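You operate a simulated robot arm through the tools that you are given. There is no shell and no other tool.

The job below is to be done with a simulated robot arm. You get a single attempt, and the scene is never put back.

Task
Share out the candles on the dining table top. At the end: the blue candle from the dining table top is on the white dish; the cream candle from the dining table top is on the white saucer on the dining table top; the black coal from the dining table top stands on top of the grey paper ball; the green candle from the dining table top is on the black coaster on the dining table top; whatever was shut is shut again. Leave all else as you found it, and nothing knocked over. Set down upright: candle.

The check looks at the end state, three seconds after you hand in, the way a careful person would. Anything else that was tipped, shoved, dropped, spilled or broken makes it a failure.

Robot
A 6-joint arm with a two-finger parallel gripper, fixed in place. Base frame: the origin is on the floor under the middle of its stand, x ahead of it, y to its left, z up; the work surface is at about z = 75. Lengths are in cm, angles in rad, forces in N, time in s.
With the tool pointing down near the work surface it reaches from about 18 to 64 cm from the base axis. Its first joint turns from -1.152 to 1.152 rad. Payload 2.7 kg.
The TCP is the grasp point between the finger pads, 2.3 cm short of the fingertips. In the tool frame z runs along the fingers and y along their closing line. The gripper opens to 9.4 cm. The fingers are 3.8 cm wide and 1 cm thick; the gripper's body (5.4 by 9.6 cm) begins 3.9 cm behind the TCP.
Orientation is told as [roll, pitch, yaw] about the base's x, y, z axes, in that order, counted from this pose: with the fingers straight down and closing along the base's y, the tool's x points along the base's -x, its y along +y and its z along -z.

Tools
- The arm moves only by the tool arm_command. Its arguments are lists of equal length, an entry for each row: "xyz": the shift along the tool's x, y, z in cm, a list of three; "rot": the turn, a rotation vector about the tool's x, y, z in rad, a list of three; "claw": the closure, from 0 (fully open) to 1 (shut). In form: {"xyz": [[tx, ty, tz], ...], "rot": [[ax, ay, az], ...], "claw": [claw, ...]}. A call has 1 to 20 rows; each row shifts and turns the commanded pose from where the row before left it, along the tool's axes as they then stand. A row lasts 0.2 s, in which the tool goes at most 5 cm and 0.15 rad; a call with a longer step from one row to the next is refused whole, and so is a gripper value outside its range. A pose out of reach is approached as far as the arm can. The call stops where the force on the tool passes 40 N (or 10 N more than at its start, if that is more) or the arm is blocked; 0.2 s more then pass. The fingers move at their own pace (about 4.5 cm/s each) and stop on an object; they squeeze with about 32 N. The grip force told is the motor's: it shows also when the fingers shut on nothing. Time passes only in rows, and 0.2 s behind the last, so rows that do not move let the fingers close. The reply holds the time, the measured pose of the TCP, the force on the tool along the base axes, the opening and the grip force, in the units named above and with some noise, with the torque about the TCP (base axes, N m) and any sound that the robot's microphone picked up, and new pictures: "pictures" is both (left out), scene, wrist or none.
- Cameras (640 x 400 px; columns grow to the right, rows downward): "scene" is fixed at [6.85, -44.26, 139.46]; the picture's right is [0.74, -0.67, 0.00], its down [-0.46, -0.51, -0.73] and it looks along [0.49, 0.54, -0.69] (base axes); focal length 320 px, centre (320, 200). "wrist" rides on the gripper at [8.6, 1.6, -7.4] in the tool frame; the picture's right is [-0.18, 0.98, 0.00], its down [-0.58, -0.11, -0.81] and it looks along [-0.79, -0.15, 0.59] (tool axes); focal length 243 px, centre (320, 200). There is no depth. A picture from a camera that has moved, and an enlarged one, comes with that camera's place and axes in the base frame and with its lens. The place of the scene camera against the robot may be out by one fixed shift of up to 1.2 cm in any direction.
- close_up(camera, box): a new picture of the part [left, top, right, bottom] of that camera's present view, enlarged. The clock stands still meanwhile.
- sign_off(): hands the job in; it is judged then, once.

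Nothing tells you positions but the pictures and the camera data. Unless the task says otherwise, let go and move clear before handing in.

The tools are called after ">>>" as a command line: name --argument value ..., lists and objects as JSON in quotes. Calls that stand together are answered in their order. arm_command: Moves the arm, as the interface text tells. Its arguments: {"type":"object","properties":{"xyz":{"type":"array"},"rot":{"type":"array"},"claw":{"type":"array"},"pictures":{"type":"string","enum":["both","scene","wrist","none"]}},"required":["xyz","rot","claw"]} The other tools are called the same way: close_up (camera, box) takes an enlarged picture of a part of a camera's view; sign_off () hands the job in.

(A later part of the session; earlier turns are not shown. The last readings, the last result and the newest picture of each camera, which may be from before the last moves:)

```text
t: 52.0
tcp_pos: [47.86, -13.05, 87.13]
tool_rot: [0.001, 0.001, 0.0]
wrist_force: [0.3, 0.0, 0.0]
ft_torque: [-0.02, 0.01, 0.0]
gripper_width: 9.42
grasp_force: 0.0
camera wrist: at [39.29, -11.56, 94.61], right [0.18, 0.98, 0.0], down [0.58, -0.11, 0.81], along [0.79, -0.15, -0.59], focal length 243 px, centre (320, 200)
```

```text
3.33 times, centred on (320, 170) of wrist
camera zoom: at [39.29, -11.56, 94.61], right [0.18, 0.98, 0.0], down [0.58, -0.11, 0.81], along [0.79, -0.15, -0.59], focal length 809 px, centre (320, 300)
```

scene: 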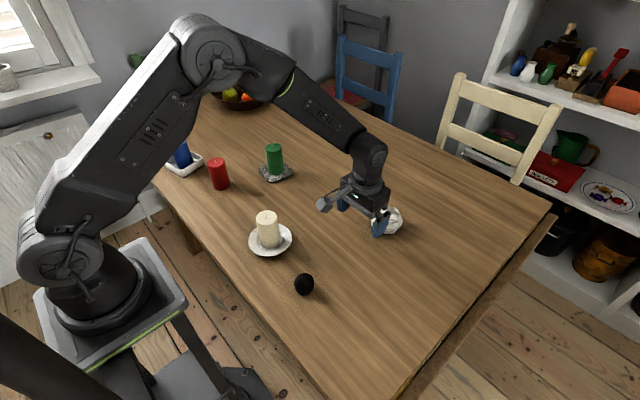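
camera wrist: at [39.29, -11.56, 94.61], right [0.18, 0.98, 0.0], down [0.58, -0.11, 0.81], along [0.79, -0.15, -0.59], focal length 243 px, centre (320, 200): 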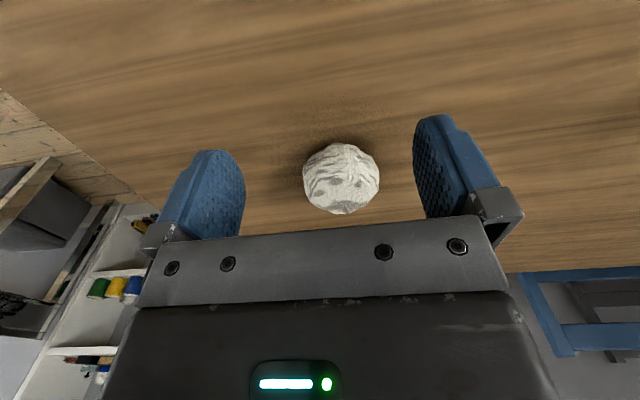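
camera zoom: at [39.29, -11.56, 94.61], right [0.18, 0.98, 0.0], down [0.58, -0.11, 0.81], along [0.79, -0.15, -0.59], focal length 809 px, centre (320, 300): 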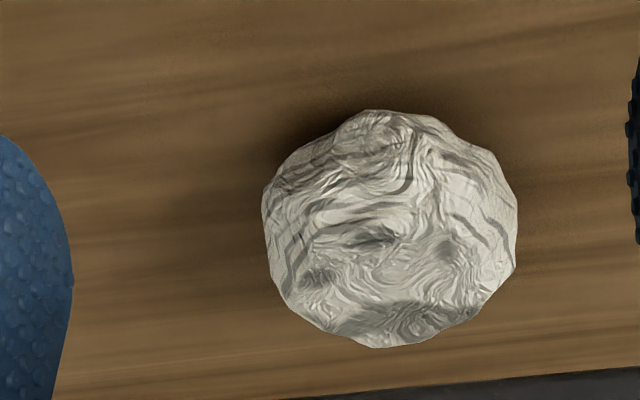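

The ball is a flattened, bumpy lump roughly 8 cm across and 5–5.5 cm high, centred near (58.7, −12.9). I'll tilt the tool to get a more top-down look at its upper face.

>>> arm_command --xyz '[[-2, 0, -1], [-2.5, 0, -1], [-2, 0, 0], [0, 0, 0], [0, 0, 0], [0, 0, 0], [0, 0, 0], [0, 0, 0]]' --rot '[[0, 0, 0], [0, 0, 0], [0, 0, 0], [0, 0.15, 0], [0, 0.15, 0], [0, 0.15, 0], [0, 0.15, 0], [0, 0, 0]]' --claw '[0, 0, 0, 0, 0, 0, 0, 0]'

>>> close_up --camera "wrist" --box '[230, 80, 410, 220]'

```text
t: 53.8
tcp_pos: [53.47, -12.75, 89.09]
tool_rot: [0.0, 0.6, -0.001]
wrist_force: [-0.1, -0.2, 0.2]
ft_torque: [0.01, 0.0, -0.02]
gripper_width: 9.42
grasp_force: 0.1
out of reach, approached as far as the arm can: row 7
camera wrist: at [50.54, -11.18, 100.19], right [0.15, 0.98, -0.1], down [0.94, -0.11, 0.34], along [0.32, -0.15, -0.94], focal length 243 px, centre (320, 200)
```

scene: 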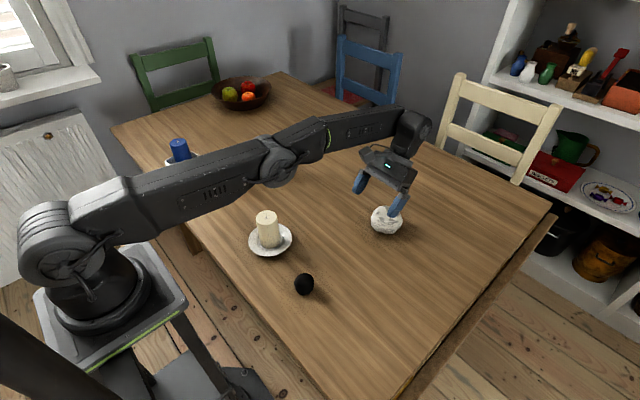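
wrist: 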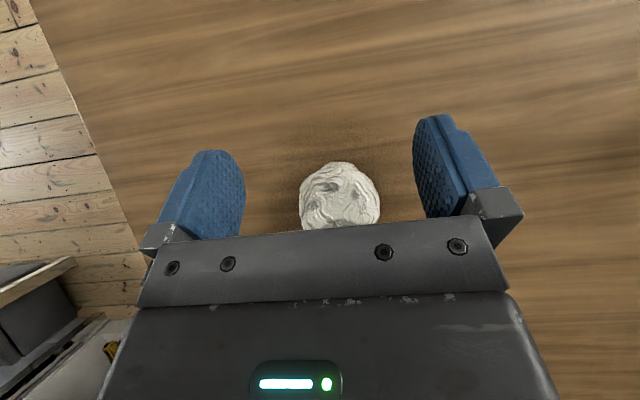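

```text
2.86 times, centred on (320, 150) of wrist
camera zoom: at [50.54, -11.18, 100.19], right [0.15, 0.98, -0.1], down [0.94, -0.11, 0.34], along [0.32, -0.15, -0.94], focal length 693 px, centre (320, 343)
```

zoom: 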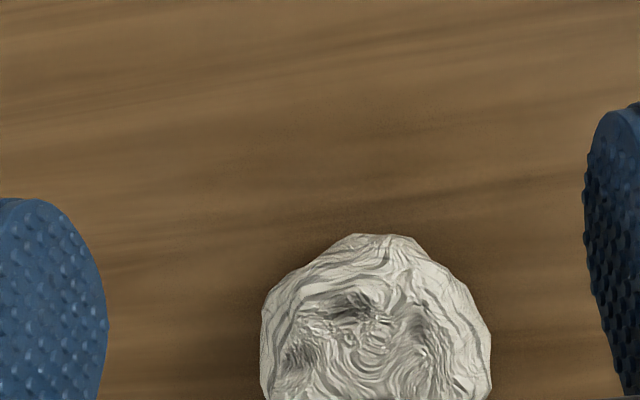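

The ball is partly hidden at this tilt; I'll halve the tilt for a full view.

>>> arm_command --xyz '[[0, 0, 0], [0, 0, 0], [0, 0, 0]]' --rot '[[0, -0.15, 0], [0, -0.15, 0], [0, 0, 0]]' --claw '[0, 0, 0]' --pictures "wrist"

>>> close_up --camera "wrist" --box '[260, 100, 400, 220]'

```text
t: 54.6
tcp_pos: [53.39, -12.78, 89.08]
tool_rot: [0.001, 0.299, 0.0]
wrist_force: [-0.5, 0.8, 0.0]
ft_torque: [0.01, -0.01, -0.02]
gripper_width: 9.4
grasp_force: 0.1
camera wrist: at [47.42, -11.13, 98.83], right [0.18, 0.98, -0.05], down [0.79, -0.11, 0.6], along [0.58, -0.15, -0.8], focal length 243 px, centre (320, 200)
```

wrist: 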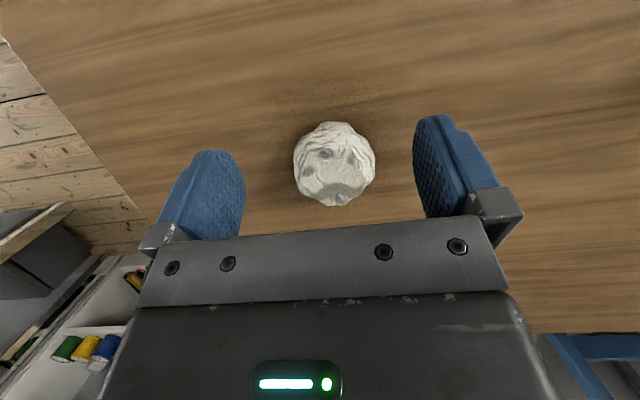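

```text
3.33 times, centred on (330, 160) of wrist
camera zoom: at [47.42, -11.13, 98.83], right [0.18, 0.98, -0.05], down [0.79, -0.11, 0.6], along [0.58, -0.15, -0.8], focal length 809 px, centre (287, 333)
```

zoom: 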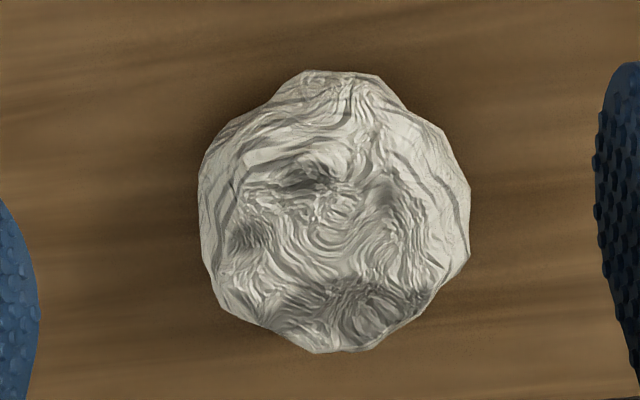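

The ball spans about x 55–63, y −17 to −9, with its top near (59, −13), z ≈ 80.5. Now I straighten the tool and go back above the coal.

>>> arm_command --xyz '[[0, 0, 0], [0, 0, 0], [0, 0, -2], [4, 0, 0], [4, 0, 0], [4, 0, 0], [4, 0, 0], [4, 0, 0], [2.5, 0, 0], [0, 0, 2], [0, 0, 0]]' --rot '[[0, -0.15, 0], [0, -0.15, 0], [0, 0, 0], [0, 0, 0], [0, 0, 0], [0, 0, 0], [0, 0, 0], [0, 0, 0], [0, 0, 0], [0, 0, 0], [0, 0, 0]]' --claw '[0, 0, 0, 0, 0, 0, 0, 0, 0, 0, 0]'

>>> close_up --camera "wrist" --box '[240, 0, 400, 120]'

```text
t: 57.0
tcp_pos: [30.95, -12.59, 89.36]
tool_rot: [0.002, 0.0, 0.001]
wrist_force: [-0.5, -0.3, 0.1]
ft_torque: [-0.01, 0.0, -0.03]
gripper_width: 9.4
grasp_force: 0.1
camera wrist: at [22.26, -11.07, 96.85], right [0.18, 0.98, 0.0], down [0.58, -0.11, 0.81], along [0.79, -0.15, -0.59], focal length 243 px, centre (320, 200)
```

scene: 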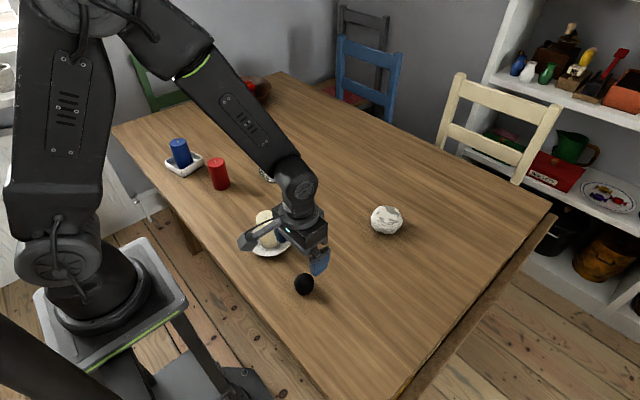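
wrist: 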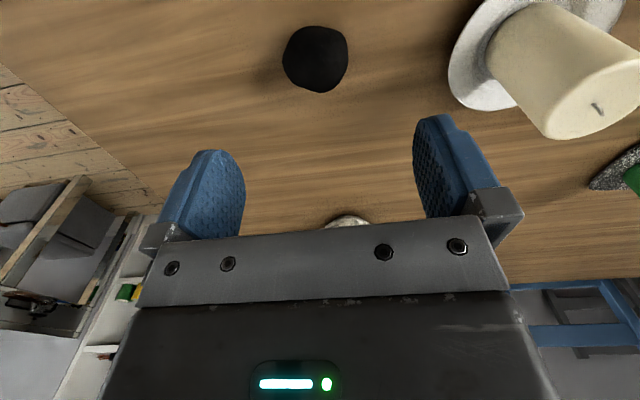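

```text
3.33 times, centred on (320, 60) of wrist
camera zoom: at [22.26, -11.07, 96.85], right [0.18, 0.98, 0.0], down [0.58, -0.11, 0.81], along [0.79, -0.15, -0.59], focal length 809 px, centre (320, 667)
```

zoom: 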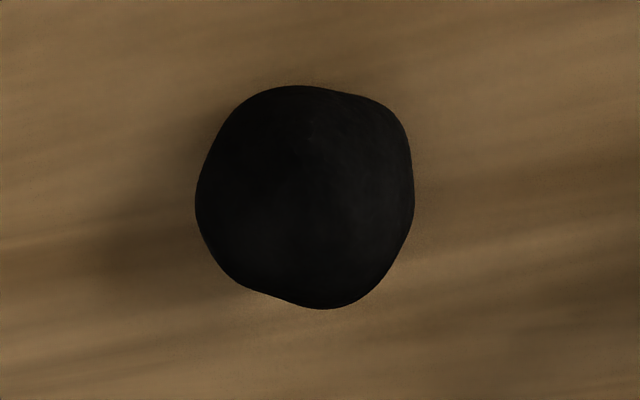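

The coal is ~4.5 × 5 cm, centred about 0.3 cm toward −y from under the tool. I'll correct and descend to z ≈ 80 for a check.

>>> arm_command --xyz '[[0.15, -0.3, 2], [0, 0, 2.5], [0, 0, 2.5], [0, 0, 2], [0, 0, 0]]' --rot '[[0, 0, 0], [0, 0, 0], [0, 0, 0], [0, 0, 0], [0, 0, 0]]' --claw '[0, 0, 0, 0, 0]'

>>> close_up --camera "scene" --box '[270, 230, 350, 310]'

```text
t: 58.2
tcp_pos: [30.88, -12.98, 80.37]
tool_rot: [0.0, 0.0, 0.001]
wrist_force: [1.0, 0.1, -0.5]
ft_torque: [0.0, 0.02, 0.02]
gripper_width: 9.4
grasp_force: 0.1
camera wrist: at [22.27, -11.39, 87.88], right [0.18, 0.98, 0.0], down [0.58, -0.11, 0.81], along [0.79, -0.15, -0.59], focal length 243 px, centre (320, 200)
```

scene: 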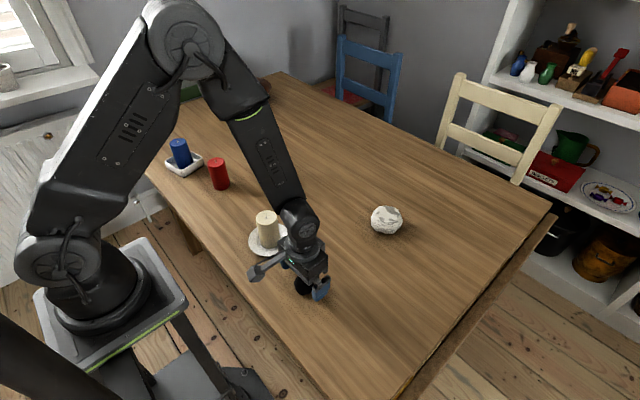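
wrist: 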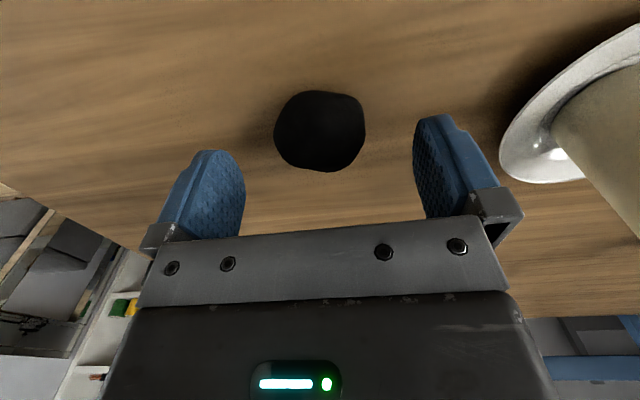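

```text
5.00 times, centred on (310, 270) of scene
camera zoom: at [6.85, -44.26, 139.46], right [0.74, -0.67, 0.0], down [-0.46, -0.51, -0.73], along [0.49, 0.54, -0.69], focal length 1600 px, centre (370, -150)
```

zoom: 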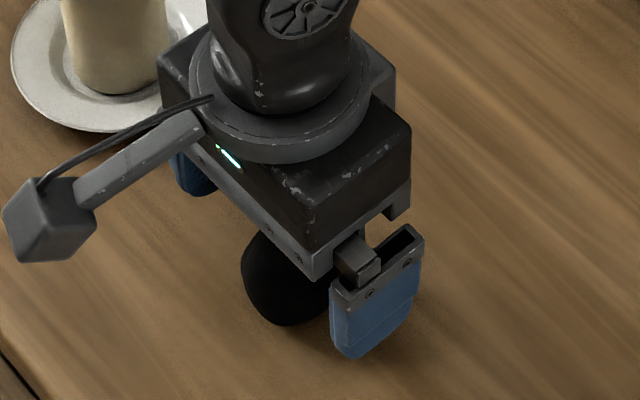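

The coal is centred laterally; I shift 0.3 cm back (−x), descend to z ≈ 77.8 and close gently.

>>> arm_command --xyz '[[0.3, 0, 1], [0, 0, 1], [0, 0, 0.45], [0, 0, 0], [0, 0, 0], [0, 0, 0], [0, 0, 0], [0, 0, 0], [0, 0, 0]]' --rot '[[0, 0, 0], [0, 0, 0], [0, 0, 0], [0, 0, 0], [0, 0, 0], [0, 0, 0], [0, 0, 0], [0, 0, 0], [0, 0, 0]]' --claw '[0, 0, 0, 0, 0.3, 0.6, 1, 1, 1]'

>>> close_up --camera "wrist" --box '[220, 80, 420, 220]'

>>> close_up --camera "scene" --box '[270, 240, 340, 310]'

```text
t: 60.2
tcp_pos: [30.67, -12.82, 77.83]
tool_rot: [0.0, -0.001, 0.0]
wrist_force: [0.1, -0.7, 1.3]
ft_torque: [0.03, 0.02, 0.02]
gripper_width: 4.51
grasp_force: 32.5
camera wrist: at [21.98, -11.37, 85.33], right [0.18, 0.98, 0.0], down [0.58, -0.11, 0.81], along [0.79, -0.15, -0.59], focal length 243 px, centre (320, 200)
```

scene: 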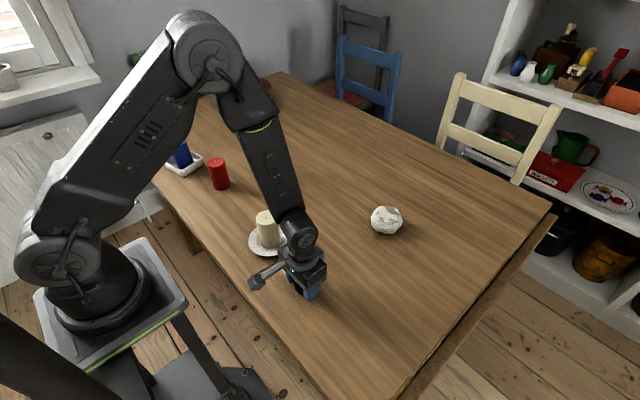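
wrist: 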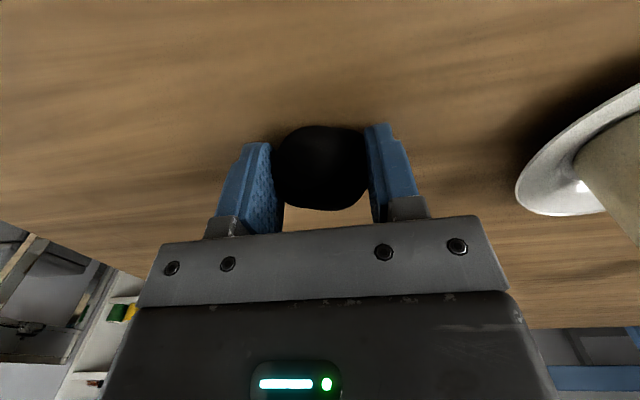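

```text
2.86 times, centred on (320, 150) of wrist
camera zoom: at [21.98, -11.37, 85.33], right [0.18, 0.98, 0.0], down [0.58, -0.11, 0.81], along [0.79, -0.15, -0.59], focal length 693 px, centre (320, 343)
```

zoom: 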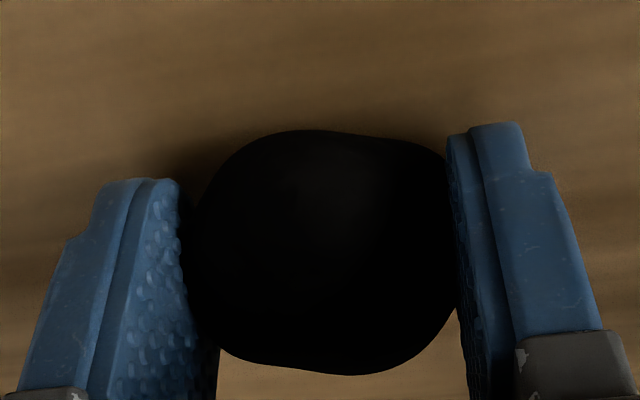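

```text
5.71 times, centred on (305, 275) of scene
camera zoom: at [6.85, -44.26, 139.46], right [0.74, -0.67, 0.0], down [-0.46, -0.51, -0.73], along [0.49, 0.54, -0.69], focal length 1829 px, centre (406, -229)
```

zoom: 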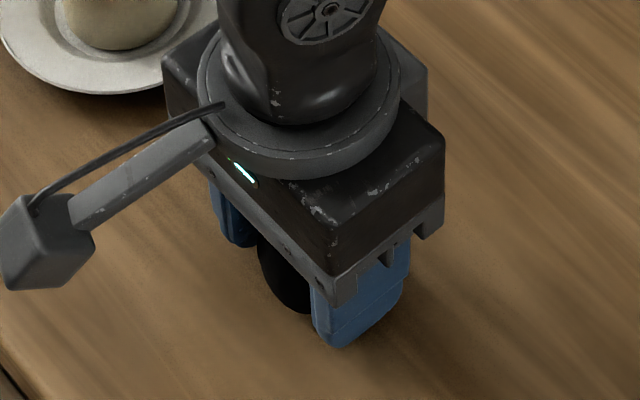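

The coal is gripped (4.51 cm). I lift it and inspect it in hand.

>>> arm_command --xyz '[[0, 0, -0.5], [0, 0, -1], [0, 0, -2], [0, 0, -3], [0, 0, -3], [0, 0, -2.5], [0, 0, 0]]' --rot '[[0, 0, 0], [0, 0, 0], [0, 0, 0], [0, 0, 0], [0, 0, 0], [0, 0, 0], [0, 0, 0]]' --claw '[1, 1, 1, 1, 1, 1, 1]'

>>> close_up --camera "scene" --box '[260, 190, 350, 280]'

```text
t: 61.8
tcp_pos: [30.61, -12.97, 89.79]
tool_rot: [0.001, -0.002, 0.001]
wrist_force: [-0.4, -0.9, -0.6]
ft_torque: [0.0, 0.01, 0.01]
gripper_width: 4.5
grasp_force: 31.8
camera wrist: at [21.96, -11.41, 97.26], right [0.18, 0.98, 0.0], down [0.58, -0.11, 0.81], along [0.79, -0.15, -0.59], focal length 243 px, centre (320, 200)
```

scene: 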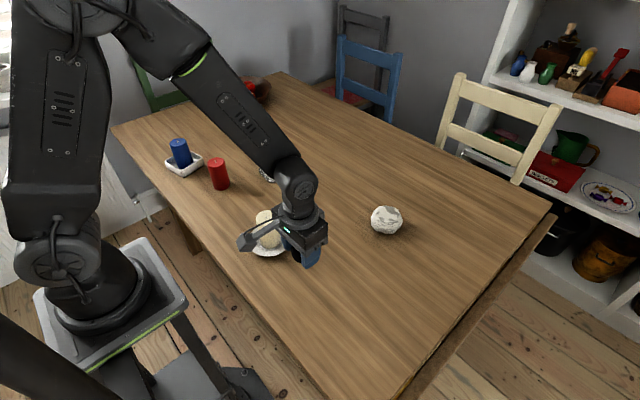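
wrist: 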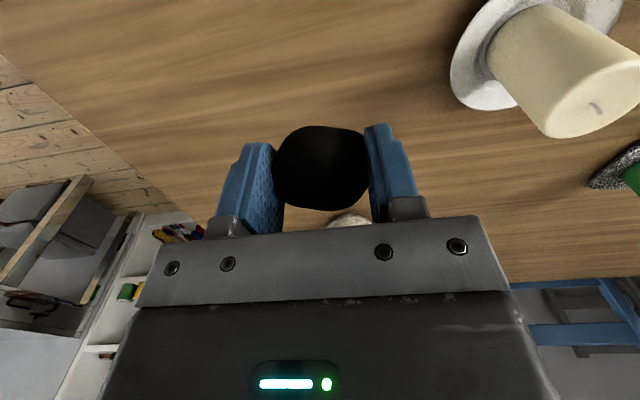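

```text
4.44 times, centred on (305, 235) of scene
camera zoom: at [6.85, -44.26, 139.46], right [0.74, -0.67, 0.0], down [-0.46, -0.51, -0.73], along [0.49, 0.54, -0.69], focal length 1422 px, centre (387, 44)
```

zoom: 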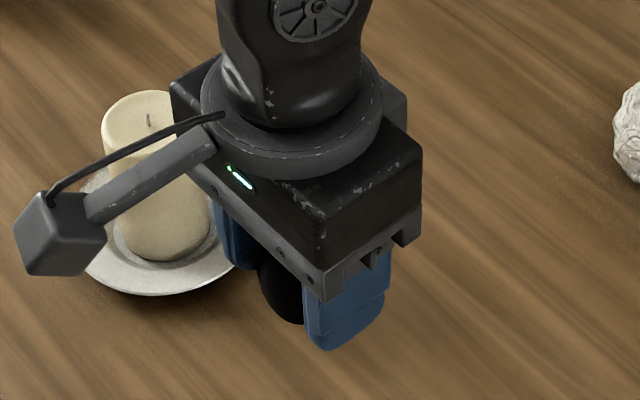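

The coal is held firmly. I carry it at height to above the paper ball and look.

>>> arm_command --xyz '[[-3, 0, 0], [-3.7, 0, 0], [-3.7, 0, 0], [-3.7, 0, 0], [-3.7, 0, 0], [-3.7, 0, 0], [-3.7, 0, 0], [-3.3, 0, 0], [0, 0, 0]]' --rot '[[0, 0, 0], [0, 0, 0], [0, 0, 0], [0, 0, 0], [0, 0, 0], [0, 0, 0], [0, 0, 0], [0, 0, 0], [0, 0, 0]]' --claw '[1, 1, 1, 1, 1, 1, 1, 1, 1]'

>>> close_up --camera "wrist" --box '[240, 20, 400, 220]'

>>> close_up --camera "scene" --box '[340, 150, 430, 240]'

```text
t: 63.8
tcp_pos: [59.1, -12.98, 89.51]
tool_rot: [0.001, 0.003, -0.001]
wrist_force: [0.5, -0.1, -0.6]
ft_torque: [0.03, -0.01, 0.03]
gripper_width: 4.48
grasp_force: 31.7
camera wrist: at [50.41, -11.42, 97.04], right [0.18, 0.98, 0.0], down [0.58, -0.11, 0.81], along [0.79, -0.15, -0.59], focal length 243 px, centre (320, 200)
```

scene: 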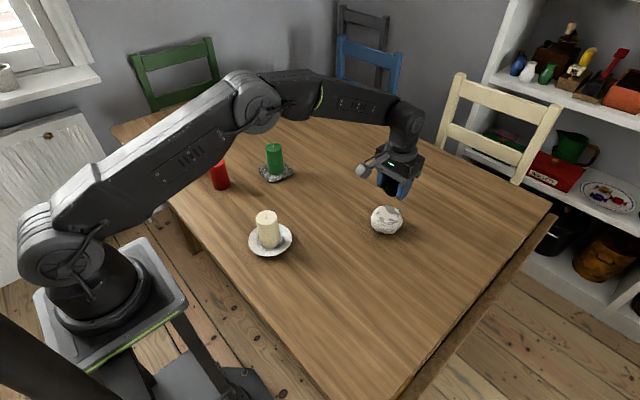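
wrist: 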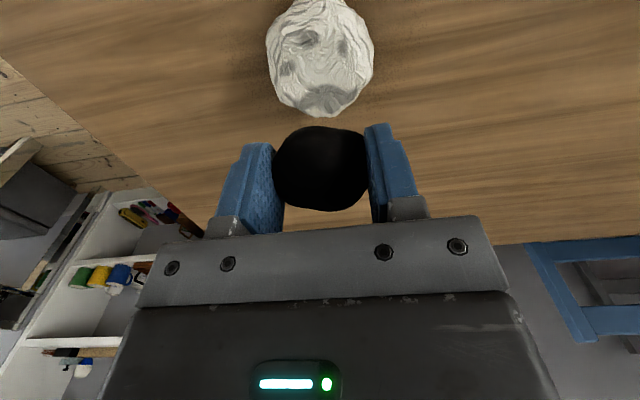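

```text
2.00 times, centred on (320, 120) of wrist
camera zoom: at [50.41, -11.42, 97.04], right [0.18, 0.98, 0.0], down [0.58, -0.11, 0.81], along [0.79, -0.15, -0.59], focal length 485 px, centre (320, 360)
```

zoom: 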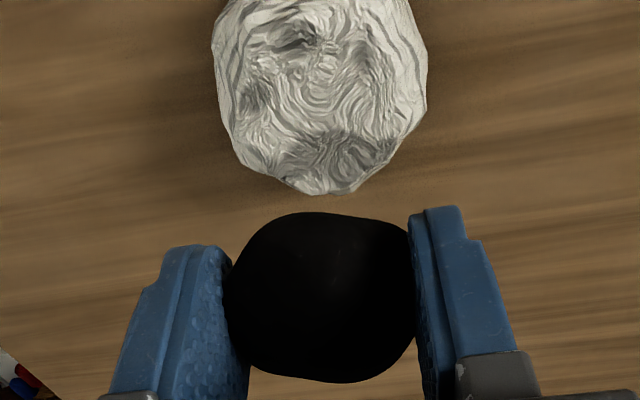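

```text
4.44 times, centred on (385, 195) of scene
camera zoom: at [6.85, -44.26, 139.46], right [0.74, -0.67, 0.0], down [-0.46, -0.51, -0.73], along [0.49, 0.54, -0.69], focal length 1422 px, centre (31, 222)
```

zoom: 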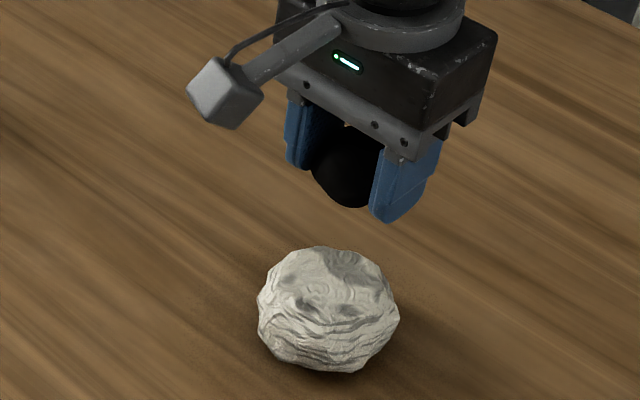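

The coal hangs just above and slightly toward the viewer of the ball's top plateau (centre ≈ (58.8, −12.9)). I'll descend to about 1.5 cm above it and check from the scene camera.

>>> arm_command --xyz '[[-0.1, 0, 1.5], [0, 0, 1.5], [0, 0, 1.2], [0, 0, 0]]' --rot '[[0, 0, 0], [0, 0, 0], [0, 0, 0], [0, 0, 0]]' --claw '[1, 1, 1, 1]'

>>> close_up --camera "wrist" --box '[240, 0, 400, 220]'

>>> close_up --camera "scene" --box '[350, 170, 420, 240]'

```text
t: 64.8
tcp_pos: [59.06, -13.09, 85.52]
tool_rot: [0.001, 0.002, -0.001]
wrist_force: [0.1, 0.5, -0.8]
ft_torque: [-0.01, -0.01, -0.02]
gripper_width: 4.48
grasp_force: 31.7
camera wrist: at [50.59, -11.51, 93.01], right [0.18, 0.98, 0.0], down [0.58, -0.11, 0.81], along [0.79, -0.15, -0.59], focal length 243 px, centre (320, 200)
```

scene: 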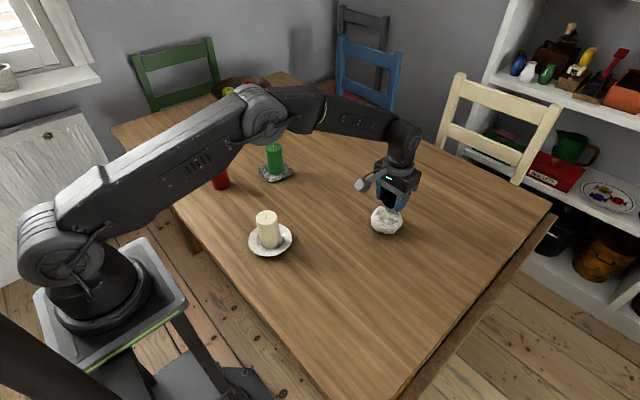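
wrist: 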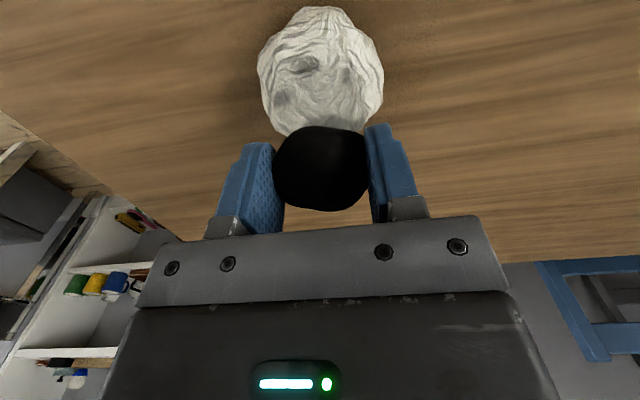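

```text
1.82 times, centred on (320, 110) of wrist
camera zoom: at [50.59, -11.51, 93.01], right [0.18, 0.98, 0.0], down [0.58, -0.11, 0.81], along [0.79, -0.15, -0.59], focal length 441 px, centre (320, 364)
```

zoom: 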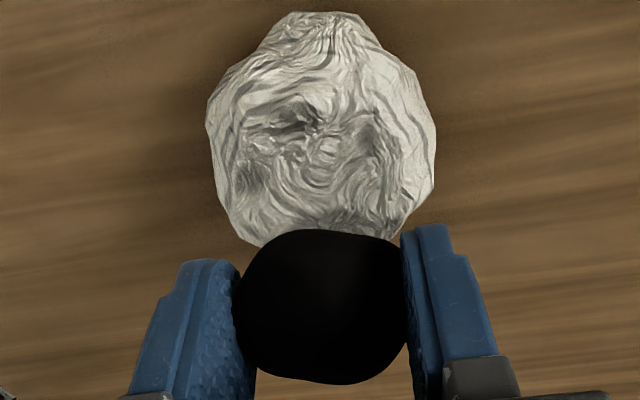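

```text
5.71 times, centred on (385, 205) of scene
camera zoom: at [6.85, -44.26, 139.46], right [0.74, -0.67, 0.0], down [-0.46, -0.51, -0.73], along [0.49, 0.54, -0.69], focal length 1829 px, centre (-51, 171)
```

zoom: 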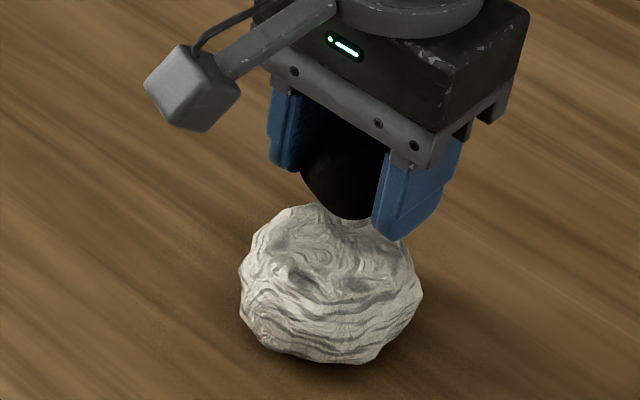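

Alignment looks right. I lower 1.2 cm and then go in small steps, watching the force.

>>> arm_command --xyz '[[0, 0, 0.6], [0, 0, 0.4], [0, 0, 0.2], [0, 0, 0]]' --rot '[[0, 0, 0], [0, 0, 0], [0, 0, 0], [0, 0, 0]]' --claw '[1, 1, 1, 1]' --pictures "none"

>>> close_up --camera "scene" --box '[350, 170, 420, 240]'

>>> close_up --camera "wrist" --box '[240, 0, 400, 220]'

```text
t: 65.8
tcp_pos: [59.25, -13.02, 84.3]
tool_rot: [0.001, 0.001, 0.0]
wrist_force: [-0.9, -0.1, -0.8]
ft_torque: [0.02, -0.03, 0.03]
gripper_width: 4.48
grasp_force: 32.0
```

```text
5.71 times, centred on (385, 205) of scene
camera zoom: at [6.85, -44.26, 139.46], right [0.74, -0.67, 0.0], down [-0.46, -0.51, -0.73], along [0.49, 0.54, -0.69], focal length 1829 px, centre (-51, 171)
```

zoom: 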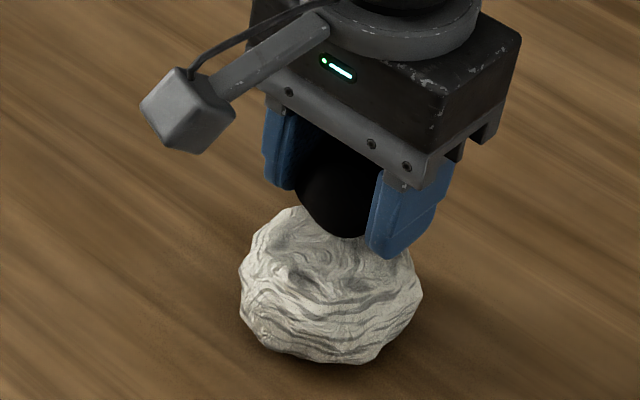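

```text
1.82 times, centred on (320, 110) of wrist
camera zoom: at [50.58, -11.42, 91.84], right [0.18, 0.98, 0.0], down [0.58, -0.11, 0.81], along [0.79, -0.15, -0.59], focal length 441 px, centre (320, 364)
```

zoom: 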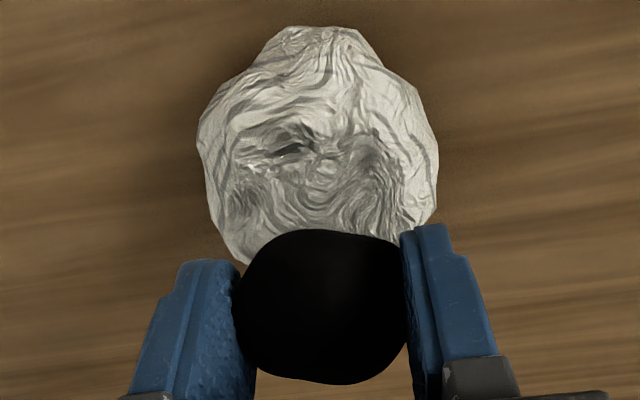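

The coal's base is just above the plateau. Small steps down now.

>>> arm_command --xyz '[[0, 0, 0.15], [0, 0, 0.1], [0, 0, 0]]' --rot '[[0, 0, 0], [0, 0, 0], [0, 0, 0]]' --claw '[1, 1, 1]' --pictures "none"

```text
t: 66.6
tcp_pos: [59.15, -13.01, 84.11]
tool_rot: [-0.001, 0.001, 0.001]
wrist_force: [0.8, -0.1, -1.3]
ft_torque: [-0.02, 0.0, -0.01]
gripper_width: 4.49
grasp_force: 31.8
```

No contact yet; next 0.2 cm.

>>> arm_command --xyz '[[0, 0, 0.1], [0, 0, 0.1], [0, 0, 0]]' --rot '[[0, 0, 0], [0, 0, 0], [0, 0, 0]]' --claw '[1, 1, 1]' --pictures "none"

```text
t: 67.4
tcp_pos: [59.29, -13.04, 83.77]
tool_rot: [0.0, -0.001, -0.001]
wrist_force: [1.3, -0.1, -1.1]
ft_torque: [0.01, 0.0, 0.0]
gripper_width: 4.45
grasp_force: 32.0
```

Still free (only about 1 N of weight); next 0.2 cm.

>>> arm_command --xyz '[[0, 0, 0.1], [0, 0, 0.1], [0, 0, 0]]' --rot '[[0, 0, 0], [0, 0, 0], [0, 0, 0]]' --claw '[1, 1, 1]' --pictures "none"

>>> close_up --camera "scene" --box '[355, 185, 415, 240]'

```text
t: 68.2
tcp_pos: [59.16, -12.87, 83.58]
tool_rot: [0.0, -0.001, 0.001]
wrist_force: [-0.6, 0.6, -0.6]
ft_torque: [0.0, -0.03, 0.01]
gripper_width: 4.47
grasp_force: 31.3
```

```text
7.27 times, centred on (385, 212) of scene
camera zoom: at [6.85, -44.26, 139.46], right [0.74, -0.67, 0.0], down [-0.46, -0.51, -0.73], along [0.49, 0.54, -0.69], focal length 2327 px, centre (-153, 109)
```

zoom: 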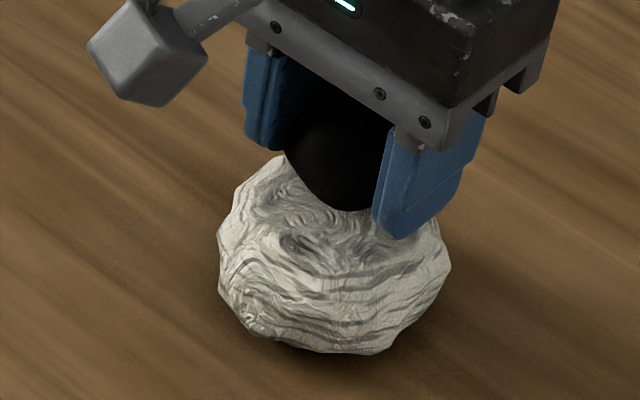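

Close to touching; continue with 0.15 cm steps.

>>> arm_command --xyz '[[0, 0, 0.15], [0, 0, 0]]' --rot '[[0, 0, 0], [0, 0, 0]]' --claw '[1, 1]' --pictures "none"

```text
t: 68.8
tcp_pos: [59.14, -12.95, 83.36]
tool_rot: [0.0, -0.002, 0.0]
wrist_force: [-0.7, 0.5, -0.4]
ft_torque: [0.02, 0.02, 0.0]
gripper_width: 4.49
grasp_force: 32.0
```

Force still about zero; another 0.15 cm.

>>> arm_command --xyz '[[0, 0, 0.15], [0, 0, 0]]' --rot '[[0, 0, 0], [0, 0, 0]]' --claw '[1, 1]' --pictures "none"

>>> close_up --camera "scene" --box '[355, 185, 415, 240]'

>>> close_up --camera "wrist" --box '[240, 0, 400, 220]'

```text
t: 69.4
tcp_pos: [59.04, -13.09, 83.32]
tool_rot: [0.0, -0.001, -0.001]
wrist_force: [0.2, 0.0, -0.3]
ft_torque: [0.0, -0.02, -0.01]
gripper_width: 4.46
grasp_force: 31.8
```

```text
7.27 times, centred on (385, 212) of scene
camera zoom: at [6.85, -44.26, 139.46], right [0.74, -0.67, 0.0], down [-0.46, -0.51, -0.73], along [0.49, 0.54, -0.69], focal length 2327 px, centre (-153, 109)
```

zoom: 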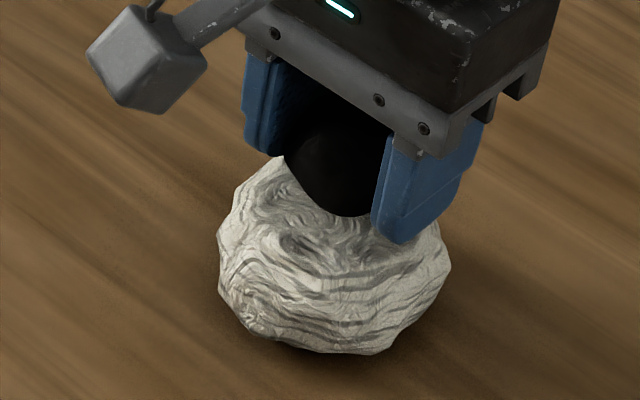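

```text
1.82 times, centred on (320, 110) of wrist
camera zoom: at [50.44, -11.47, 90.83], right [0.18, 0.98, 0.0], down [0.58, -0.11, 0.81], along [0.79, -0.15, -0.59], focal length 441 px, centre (320, 364)
```

zoom: 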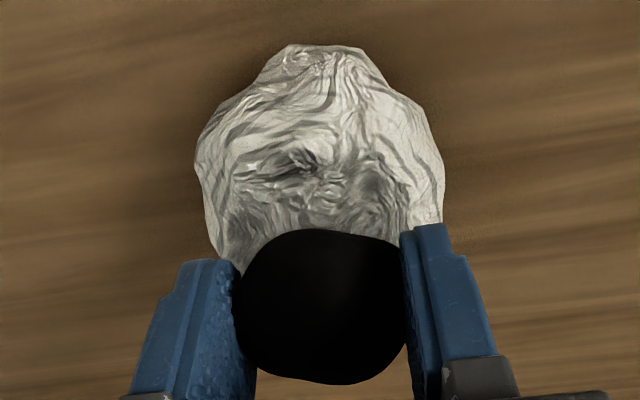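

Possibly near contact; 0.1 cm more.

>>> arm_command --xyz '[[0, 0, 0.1], [0, 0, 0]]' --rot '[[0, 0, 0], [0, 0, 0]]' --claw '[1, 1]' --pictures "none"

```text
t: 70.0
tcp_pos: [59.06, -13.06, 83.27]
tool_rot: [0.001, 0.001, -0.001]
wrist_force: [1.0, 0.6, -0.2]
ft_torque: [0.02, -0.01, -0.01]
gripper_width: 4.44
grasp_force: 32.0
```

No clear contact yet; 0.1 cm more.

>>> arm_command --xyz '[[0, 0, 0.1], [0, 0, 0]]' --rot '[[0, 0, 0], [0, 0, 0]]' --claw '[1, 1]' --pictures "none"

```text
t: 70.6
tcp_pos: [59.21, -12.93, 83.15]
tool_rot: [0.002, 0.0, 0.0]
wrist_force: [0.2, -0.6, -1.1]
ft_torque: [-0.02, 0.0, -0.02]
gripper_width: 4.45
grasp_force: 31.9
```

Still hanging free (−1.1 N); 0.15 cm more.

>>> arm_command --xyz '[[0, 0, 0.15], [0, 0, 0]]' --rot '[[0, 0, 0], [0, 0, 0]]' --claw '[1, 1]' --pictures "none"

>>> close_up --camera "scene" --box '[355, 185, 415, 240]'

```text
t: 71.2
tcp_pos: [59.15, -13.04, 82.9]
tool_rot: [0.001, -0.001, 0.0]
wrist_force: [-0.2, -0.3, 0.0]
ft_torque: [-0.02, -0.03, 0.01]
gripper_width: 4.45
grasp_force: 31.9
```

```text
7.27 times, centred on (385, 212) of scene
camera zoom: at [6.85, -44.26, 139.46], right [0.74, -0.67, 0.0], down [-0.46, -0.51, -0.73], along [0.49, 0.54, -0.69], focal length 2327 px, centre (-153, 109)
```

zoom: 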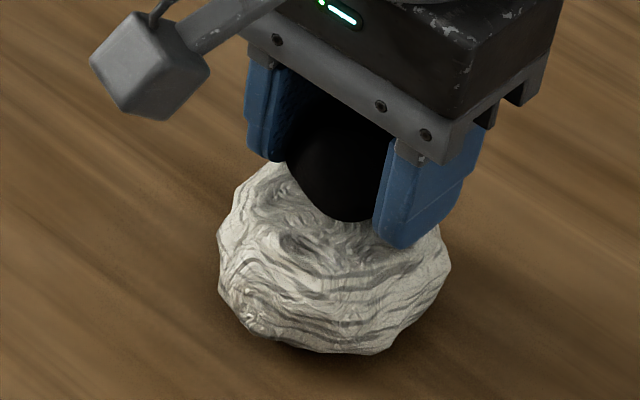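

>>> arm_command --xyz '[[0, 0, 0.1], [0, 0, 0]]' --rot '[[0, 0, 0], [0, 0, 0]]' --claw '[1, 1]' --pictures "none"

```text
t: 71.8
tcp_pos: [59.13, -13.01, 82.9]
tool_rot: [0.0, -0.002, -0.001]
wrist_force: [1.1, 0.4, -0.4]
ft_torque: [0.02, 0.01, -0.03]
gripper_width: 4.43
grasp_force: 32.2
```

No distinct contact; 0.1 cm more.

>>> arm_command --xyz '[[0, 0, 0.1], [0, 0, 0]]' --rot '[[0, 0, 0], [0, 0, 0]]' --claw '[1, 1]' --pictures "none"

```text
t: 72.4
tcp_pos: [59.12, -13.04, 82.89]
tool_rot: [0.0, 0.002, -0.001]
wrist_force: [0.0, 0.1, -0.5]
ft_torque: [-0.01, 0.01, -0.02]
gripper_width: 4.41
grasp_force: 32.3
```

>>> close_up --camera "wrist" --box '[240, 40, 400, 220]'

>>> close_up --camera "scene" --box '[365, 190, 405, 230]'

```text
2.22 times, centred on (320, 130) of wrist
camera zoom: at [50.49, -11.41, 90.37], right [0.18, 0.98, 0.0], down [0.58, -0.11, 0.81], along [0.79, -0.15, -0.59], focal length 539 px, centre (320, 356)
```

zoom: 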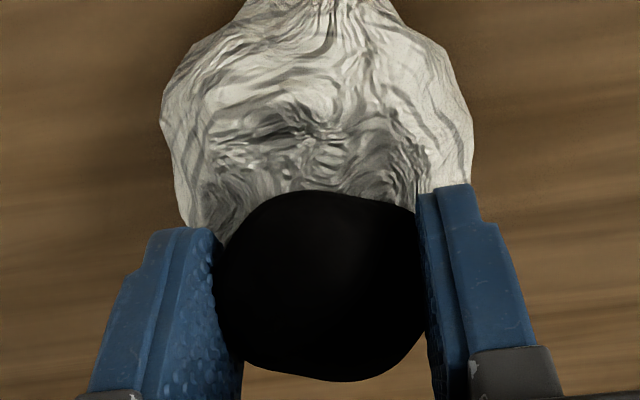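

```text
10.00 times, centred on (385, 210) of scene
camera zoom: at [6.85, -44.26, 139.46], right [0.74, -0.67, 0.0], down [-0.46, -0.51, -0.73], along [0.49, 0.54, -0.69], focal length 3200 px, centre (-330, 100)
```

zoom: 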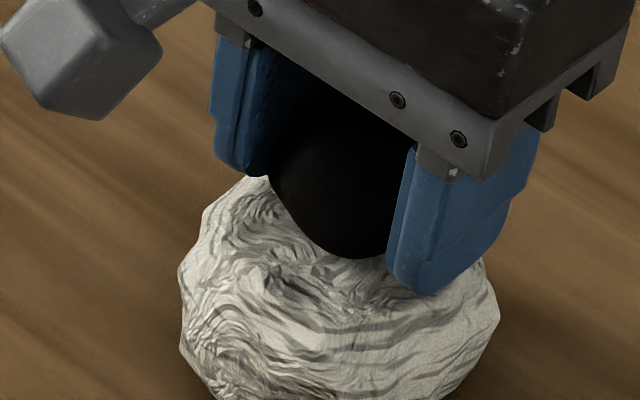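

The coal is unchanged in the grip and the ball is undisturbed. Continuing down in 0.1 cm steps.

>>> arm_command --xyz '[[0, 0, 0.1], [0, 0, 0]]' --rot '[[0, 0, 0], [0, 0, 0]]' --claw '[1, 1]' --pictures "none"

```text
t: 73.0
tcp_pos: [59.22, -13.02, 82.68]
tool_rot: [-0.001, 0.0, 0.0]
wrist_force: [-0.5, -0.1, -0.8]
ft_torque: [0.03, 0.0, 0.03]
gripper_width: 4.43
grasp_force: 32.1
```

No contact; 0.12 cm more.

>>> arm_command --xyz '[[0, 0, 0.12], [0, 0, 0]]' --rot '[[0, 0, 0], [0, 0, 0]]' --claw '[1, 1]' --pictures "none"

```text
t: 73.6
tcp_pos: [59.18, -13.02, 82.59]
tool_rot: [0.001, -0.001, -0.001]
wrist_force: [-0.6, 0.6, 3.3]
ft_torque: [0.03, 0.03, 0.01]
gripper_width: 4.42
grasp_force: 31.6
```

Contact (+3 N). I open the fingers just a little and watch whether the coal stays put.

>>> arm_command --xyz '[[0, 0, 0], [0, 0, 0], [0, 0, 0], [0, 0, 0]]' --rot '[[0, 0, 0], [0, 0, 0], [0, 0, 0], [0, 0, 0]]' --claw '[0.52, 0.5, 0.48, 0.48]'

>>> close_up --camera "wrist" --box '[240, 40, 400, 220]'

>>> close_up --camera "scene" --box '[365, 190, 405, 230]'

```text
t: 74.6
tcp_pos: [59.2, -12.99, 82.44]
tool_rot: [0.003, 0.0, 0.001]
wrist_force: [-1.0, 1.2, 0.1]
ft_torque: [0.01, -0.01, 0.02]
gripper_width: 4.91
grasp_force: 0.1
camera wrist: at [50.6, -11.45, 90.07], right [0.18, 0.98, 0.0], down [0.58, -0.11, 0.81], along [0.79, -0.15, -0.59], focal length 243 px, centre (320, 200)
```

scene: 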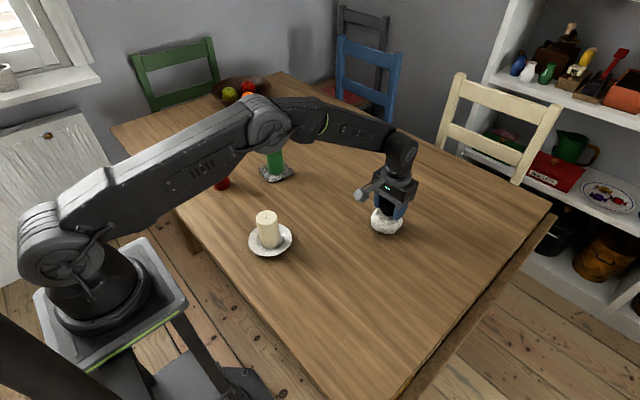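
wrist: 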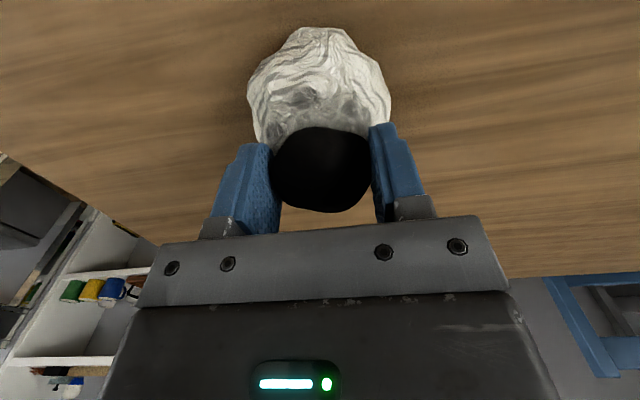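

```text
2.22 times, centred on (320, 130) of wrist
camera zoom: at [50.6, -11.45, 90.07], right [0.18, 0.98, 0.0], down [0.58, -0.11, 0.81], along [0.79, -0.15, -0.59], focal length 539 px, centre (320, 356)
```

zoom: 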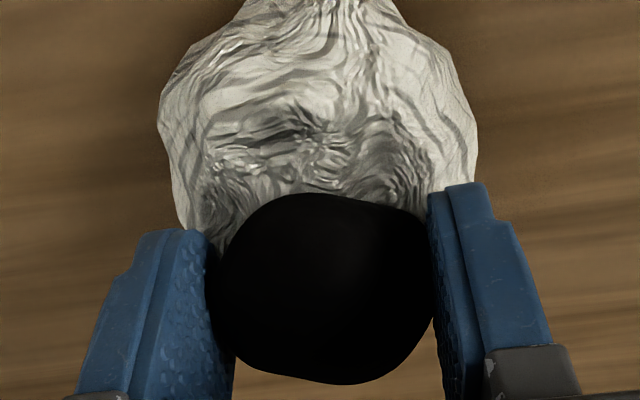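

```text
10.00 times, centred on (385, 210) of scene
camera zoom: at [6.85, -44.26, 139.46], right [0.74, -0.67, 0.0], down [-0.46, -0.51, -0.73], along [0.49, 0.54, -0.69], focal length 3200 px, centre (-330, 100)
```

zoom: 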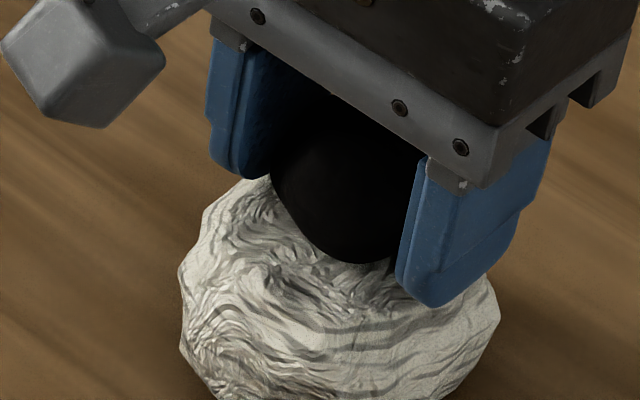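

The grip is off and the coal seems to sit still. I wait a moment and open a bit more to see whether it is leaning on a finger.

>>> arm_command --xyz '[[0, 0, 0], [0, 0, 0], [0, 0, 0], [0, 0, 0], [0, 0, 0]]' --rot '[[0, 0, 0], [0, 0, 0], [0, 0, 0], [0, 0, 0], [0, 0, 0]]' --claw '[0.47, 0.46, 0.45, 0.44, 0.44]' --pictures "none"

>>> close_up --camera "wrist" --box '[240, 40, 400, 220]'

>>> close_up --camera "scene" --box '[365, 190, 405, 230]'

```text
t: 75.8
tcp_pos: [59.15, -13.01, 82.55]
tool_rot: [-0.001, 0.0, -0.001]
wrist_force: [0.5, 0.0, -0.1]
ft_torque: [-0.02, -0.04, 0.0]
gripper_width: 5.26
grasp_force: 0.1
```

```text
2.22 times, centred on (320, 130) of wrist
camera zoom: at [50.6, -11.45, 90.07], right [0.18, 0.98, 0.0], down [0.58, -0.11, 0.81], along [0.79, -0.15, -0.59], focal length 539 px, centre (320, 356)
```

zoom: 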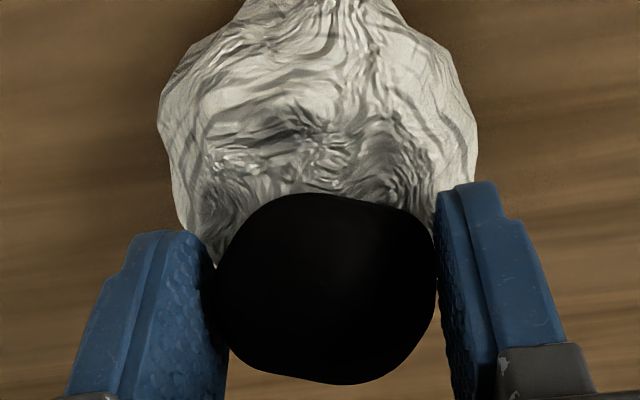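

```text
10.00 times, centred on (385, 210) of scene
camera zoom: at [6.85, -44.26, 139.46], right [0.74, -0.67, 0.0], down [-0.46, -0.51, -0.73], along [0.49, 0.54, -0.69], focal length 3200 px, centre (-330, 100)
```

zoom: 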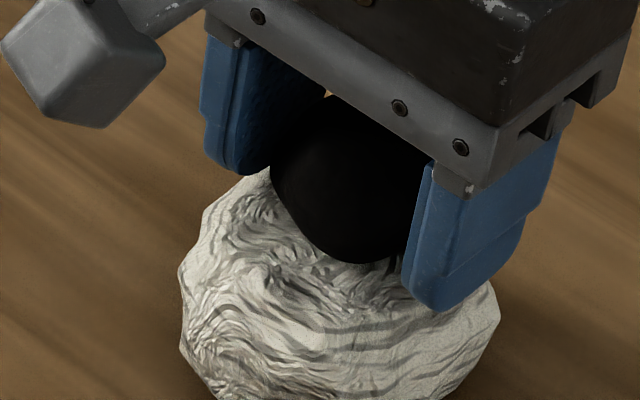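

The coal didn't move while the fingers opened further, so it stands on its own. I open fully, slowly, and check again.

>>> arm_command --xyz '[[0, 0, 0], [0, 0, 0], [0, 0, 0], [0, 0, 0], [0, 0, 0], [0, 0, 0], [0, 0, 0]]' --rot '[[0, 0, 0], [0, 0, 0], [0, 0, 0], [0, 0, 0], [0, 0, 0], [0, 0, 0], [0, 0, 0]]' --claw '[0.4, 0.36, 0.32, 0.26, 0.2, 0.14, 0.08]' --pictures "none"

>>> close_up --camera "wrist" --box '[240, 40, 400, 220]'

>>> close_up --camera "scene" --box '[365, 190, 405, 230]'

```text
t: 77.4
tcp_pos: [59.3, -13.07, 82.6]
tool_rot: [0.0, 0.001, 0.0]
wrist_force: [-0.2, 0.3, -0.2]
ft_torque: [0.01, 0.02, 0.01]
gripper_width: 8.65
grasp_force: 0.1
```

```text
2.22 times, centred on (320, 130) of wrist
camera zoom: at [50.6, -11.45, 90.07], right [0.18, 0.98, 0.0], down [0.58, -0.11, 0.81], along [0.79, -0.15, -0.59], focal length 539 px, centre (320, 356)
```

zoom: 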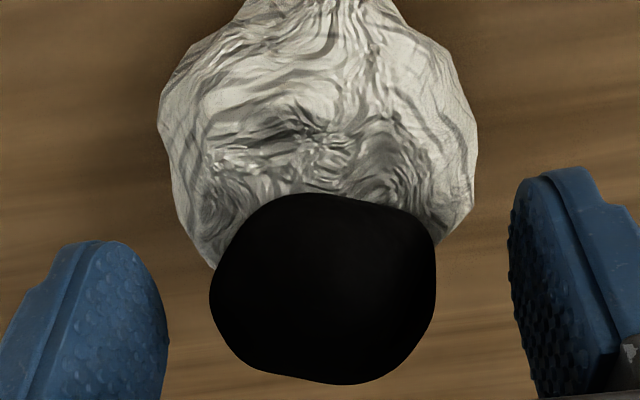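

```text
10.00 times, centred on (385, 210) of scene
camera zoom: at [6.85, -44.26, 139.46], right [0.74, -0.67, 0.0], down [-0.46, -0.51, -0.73], along [0.49, 0.54, -0.69], focal length 3200 px, centre (-330, 100)
```

zoom: 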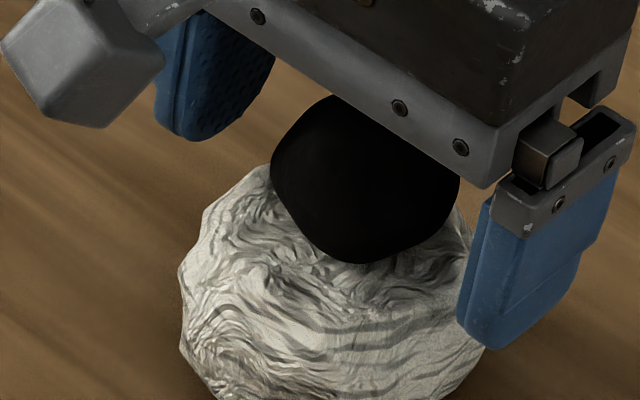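

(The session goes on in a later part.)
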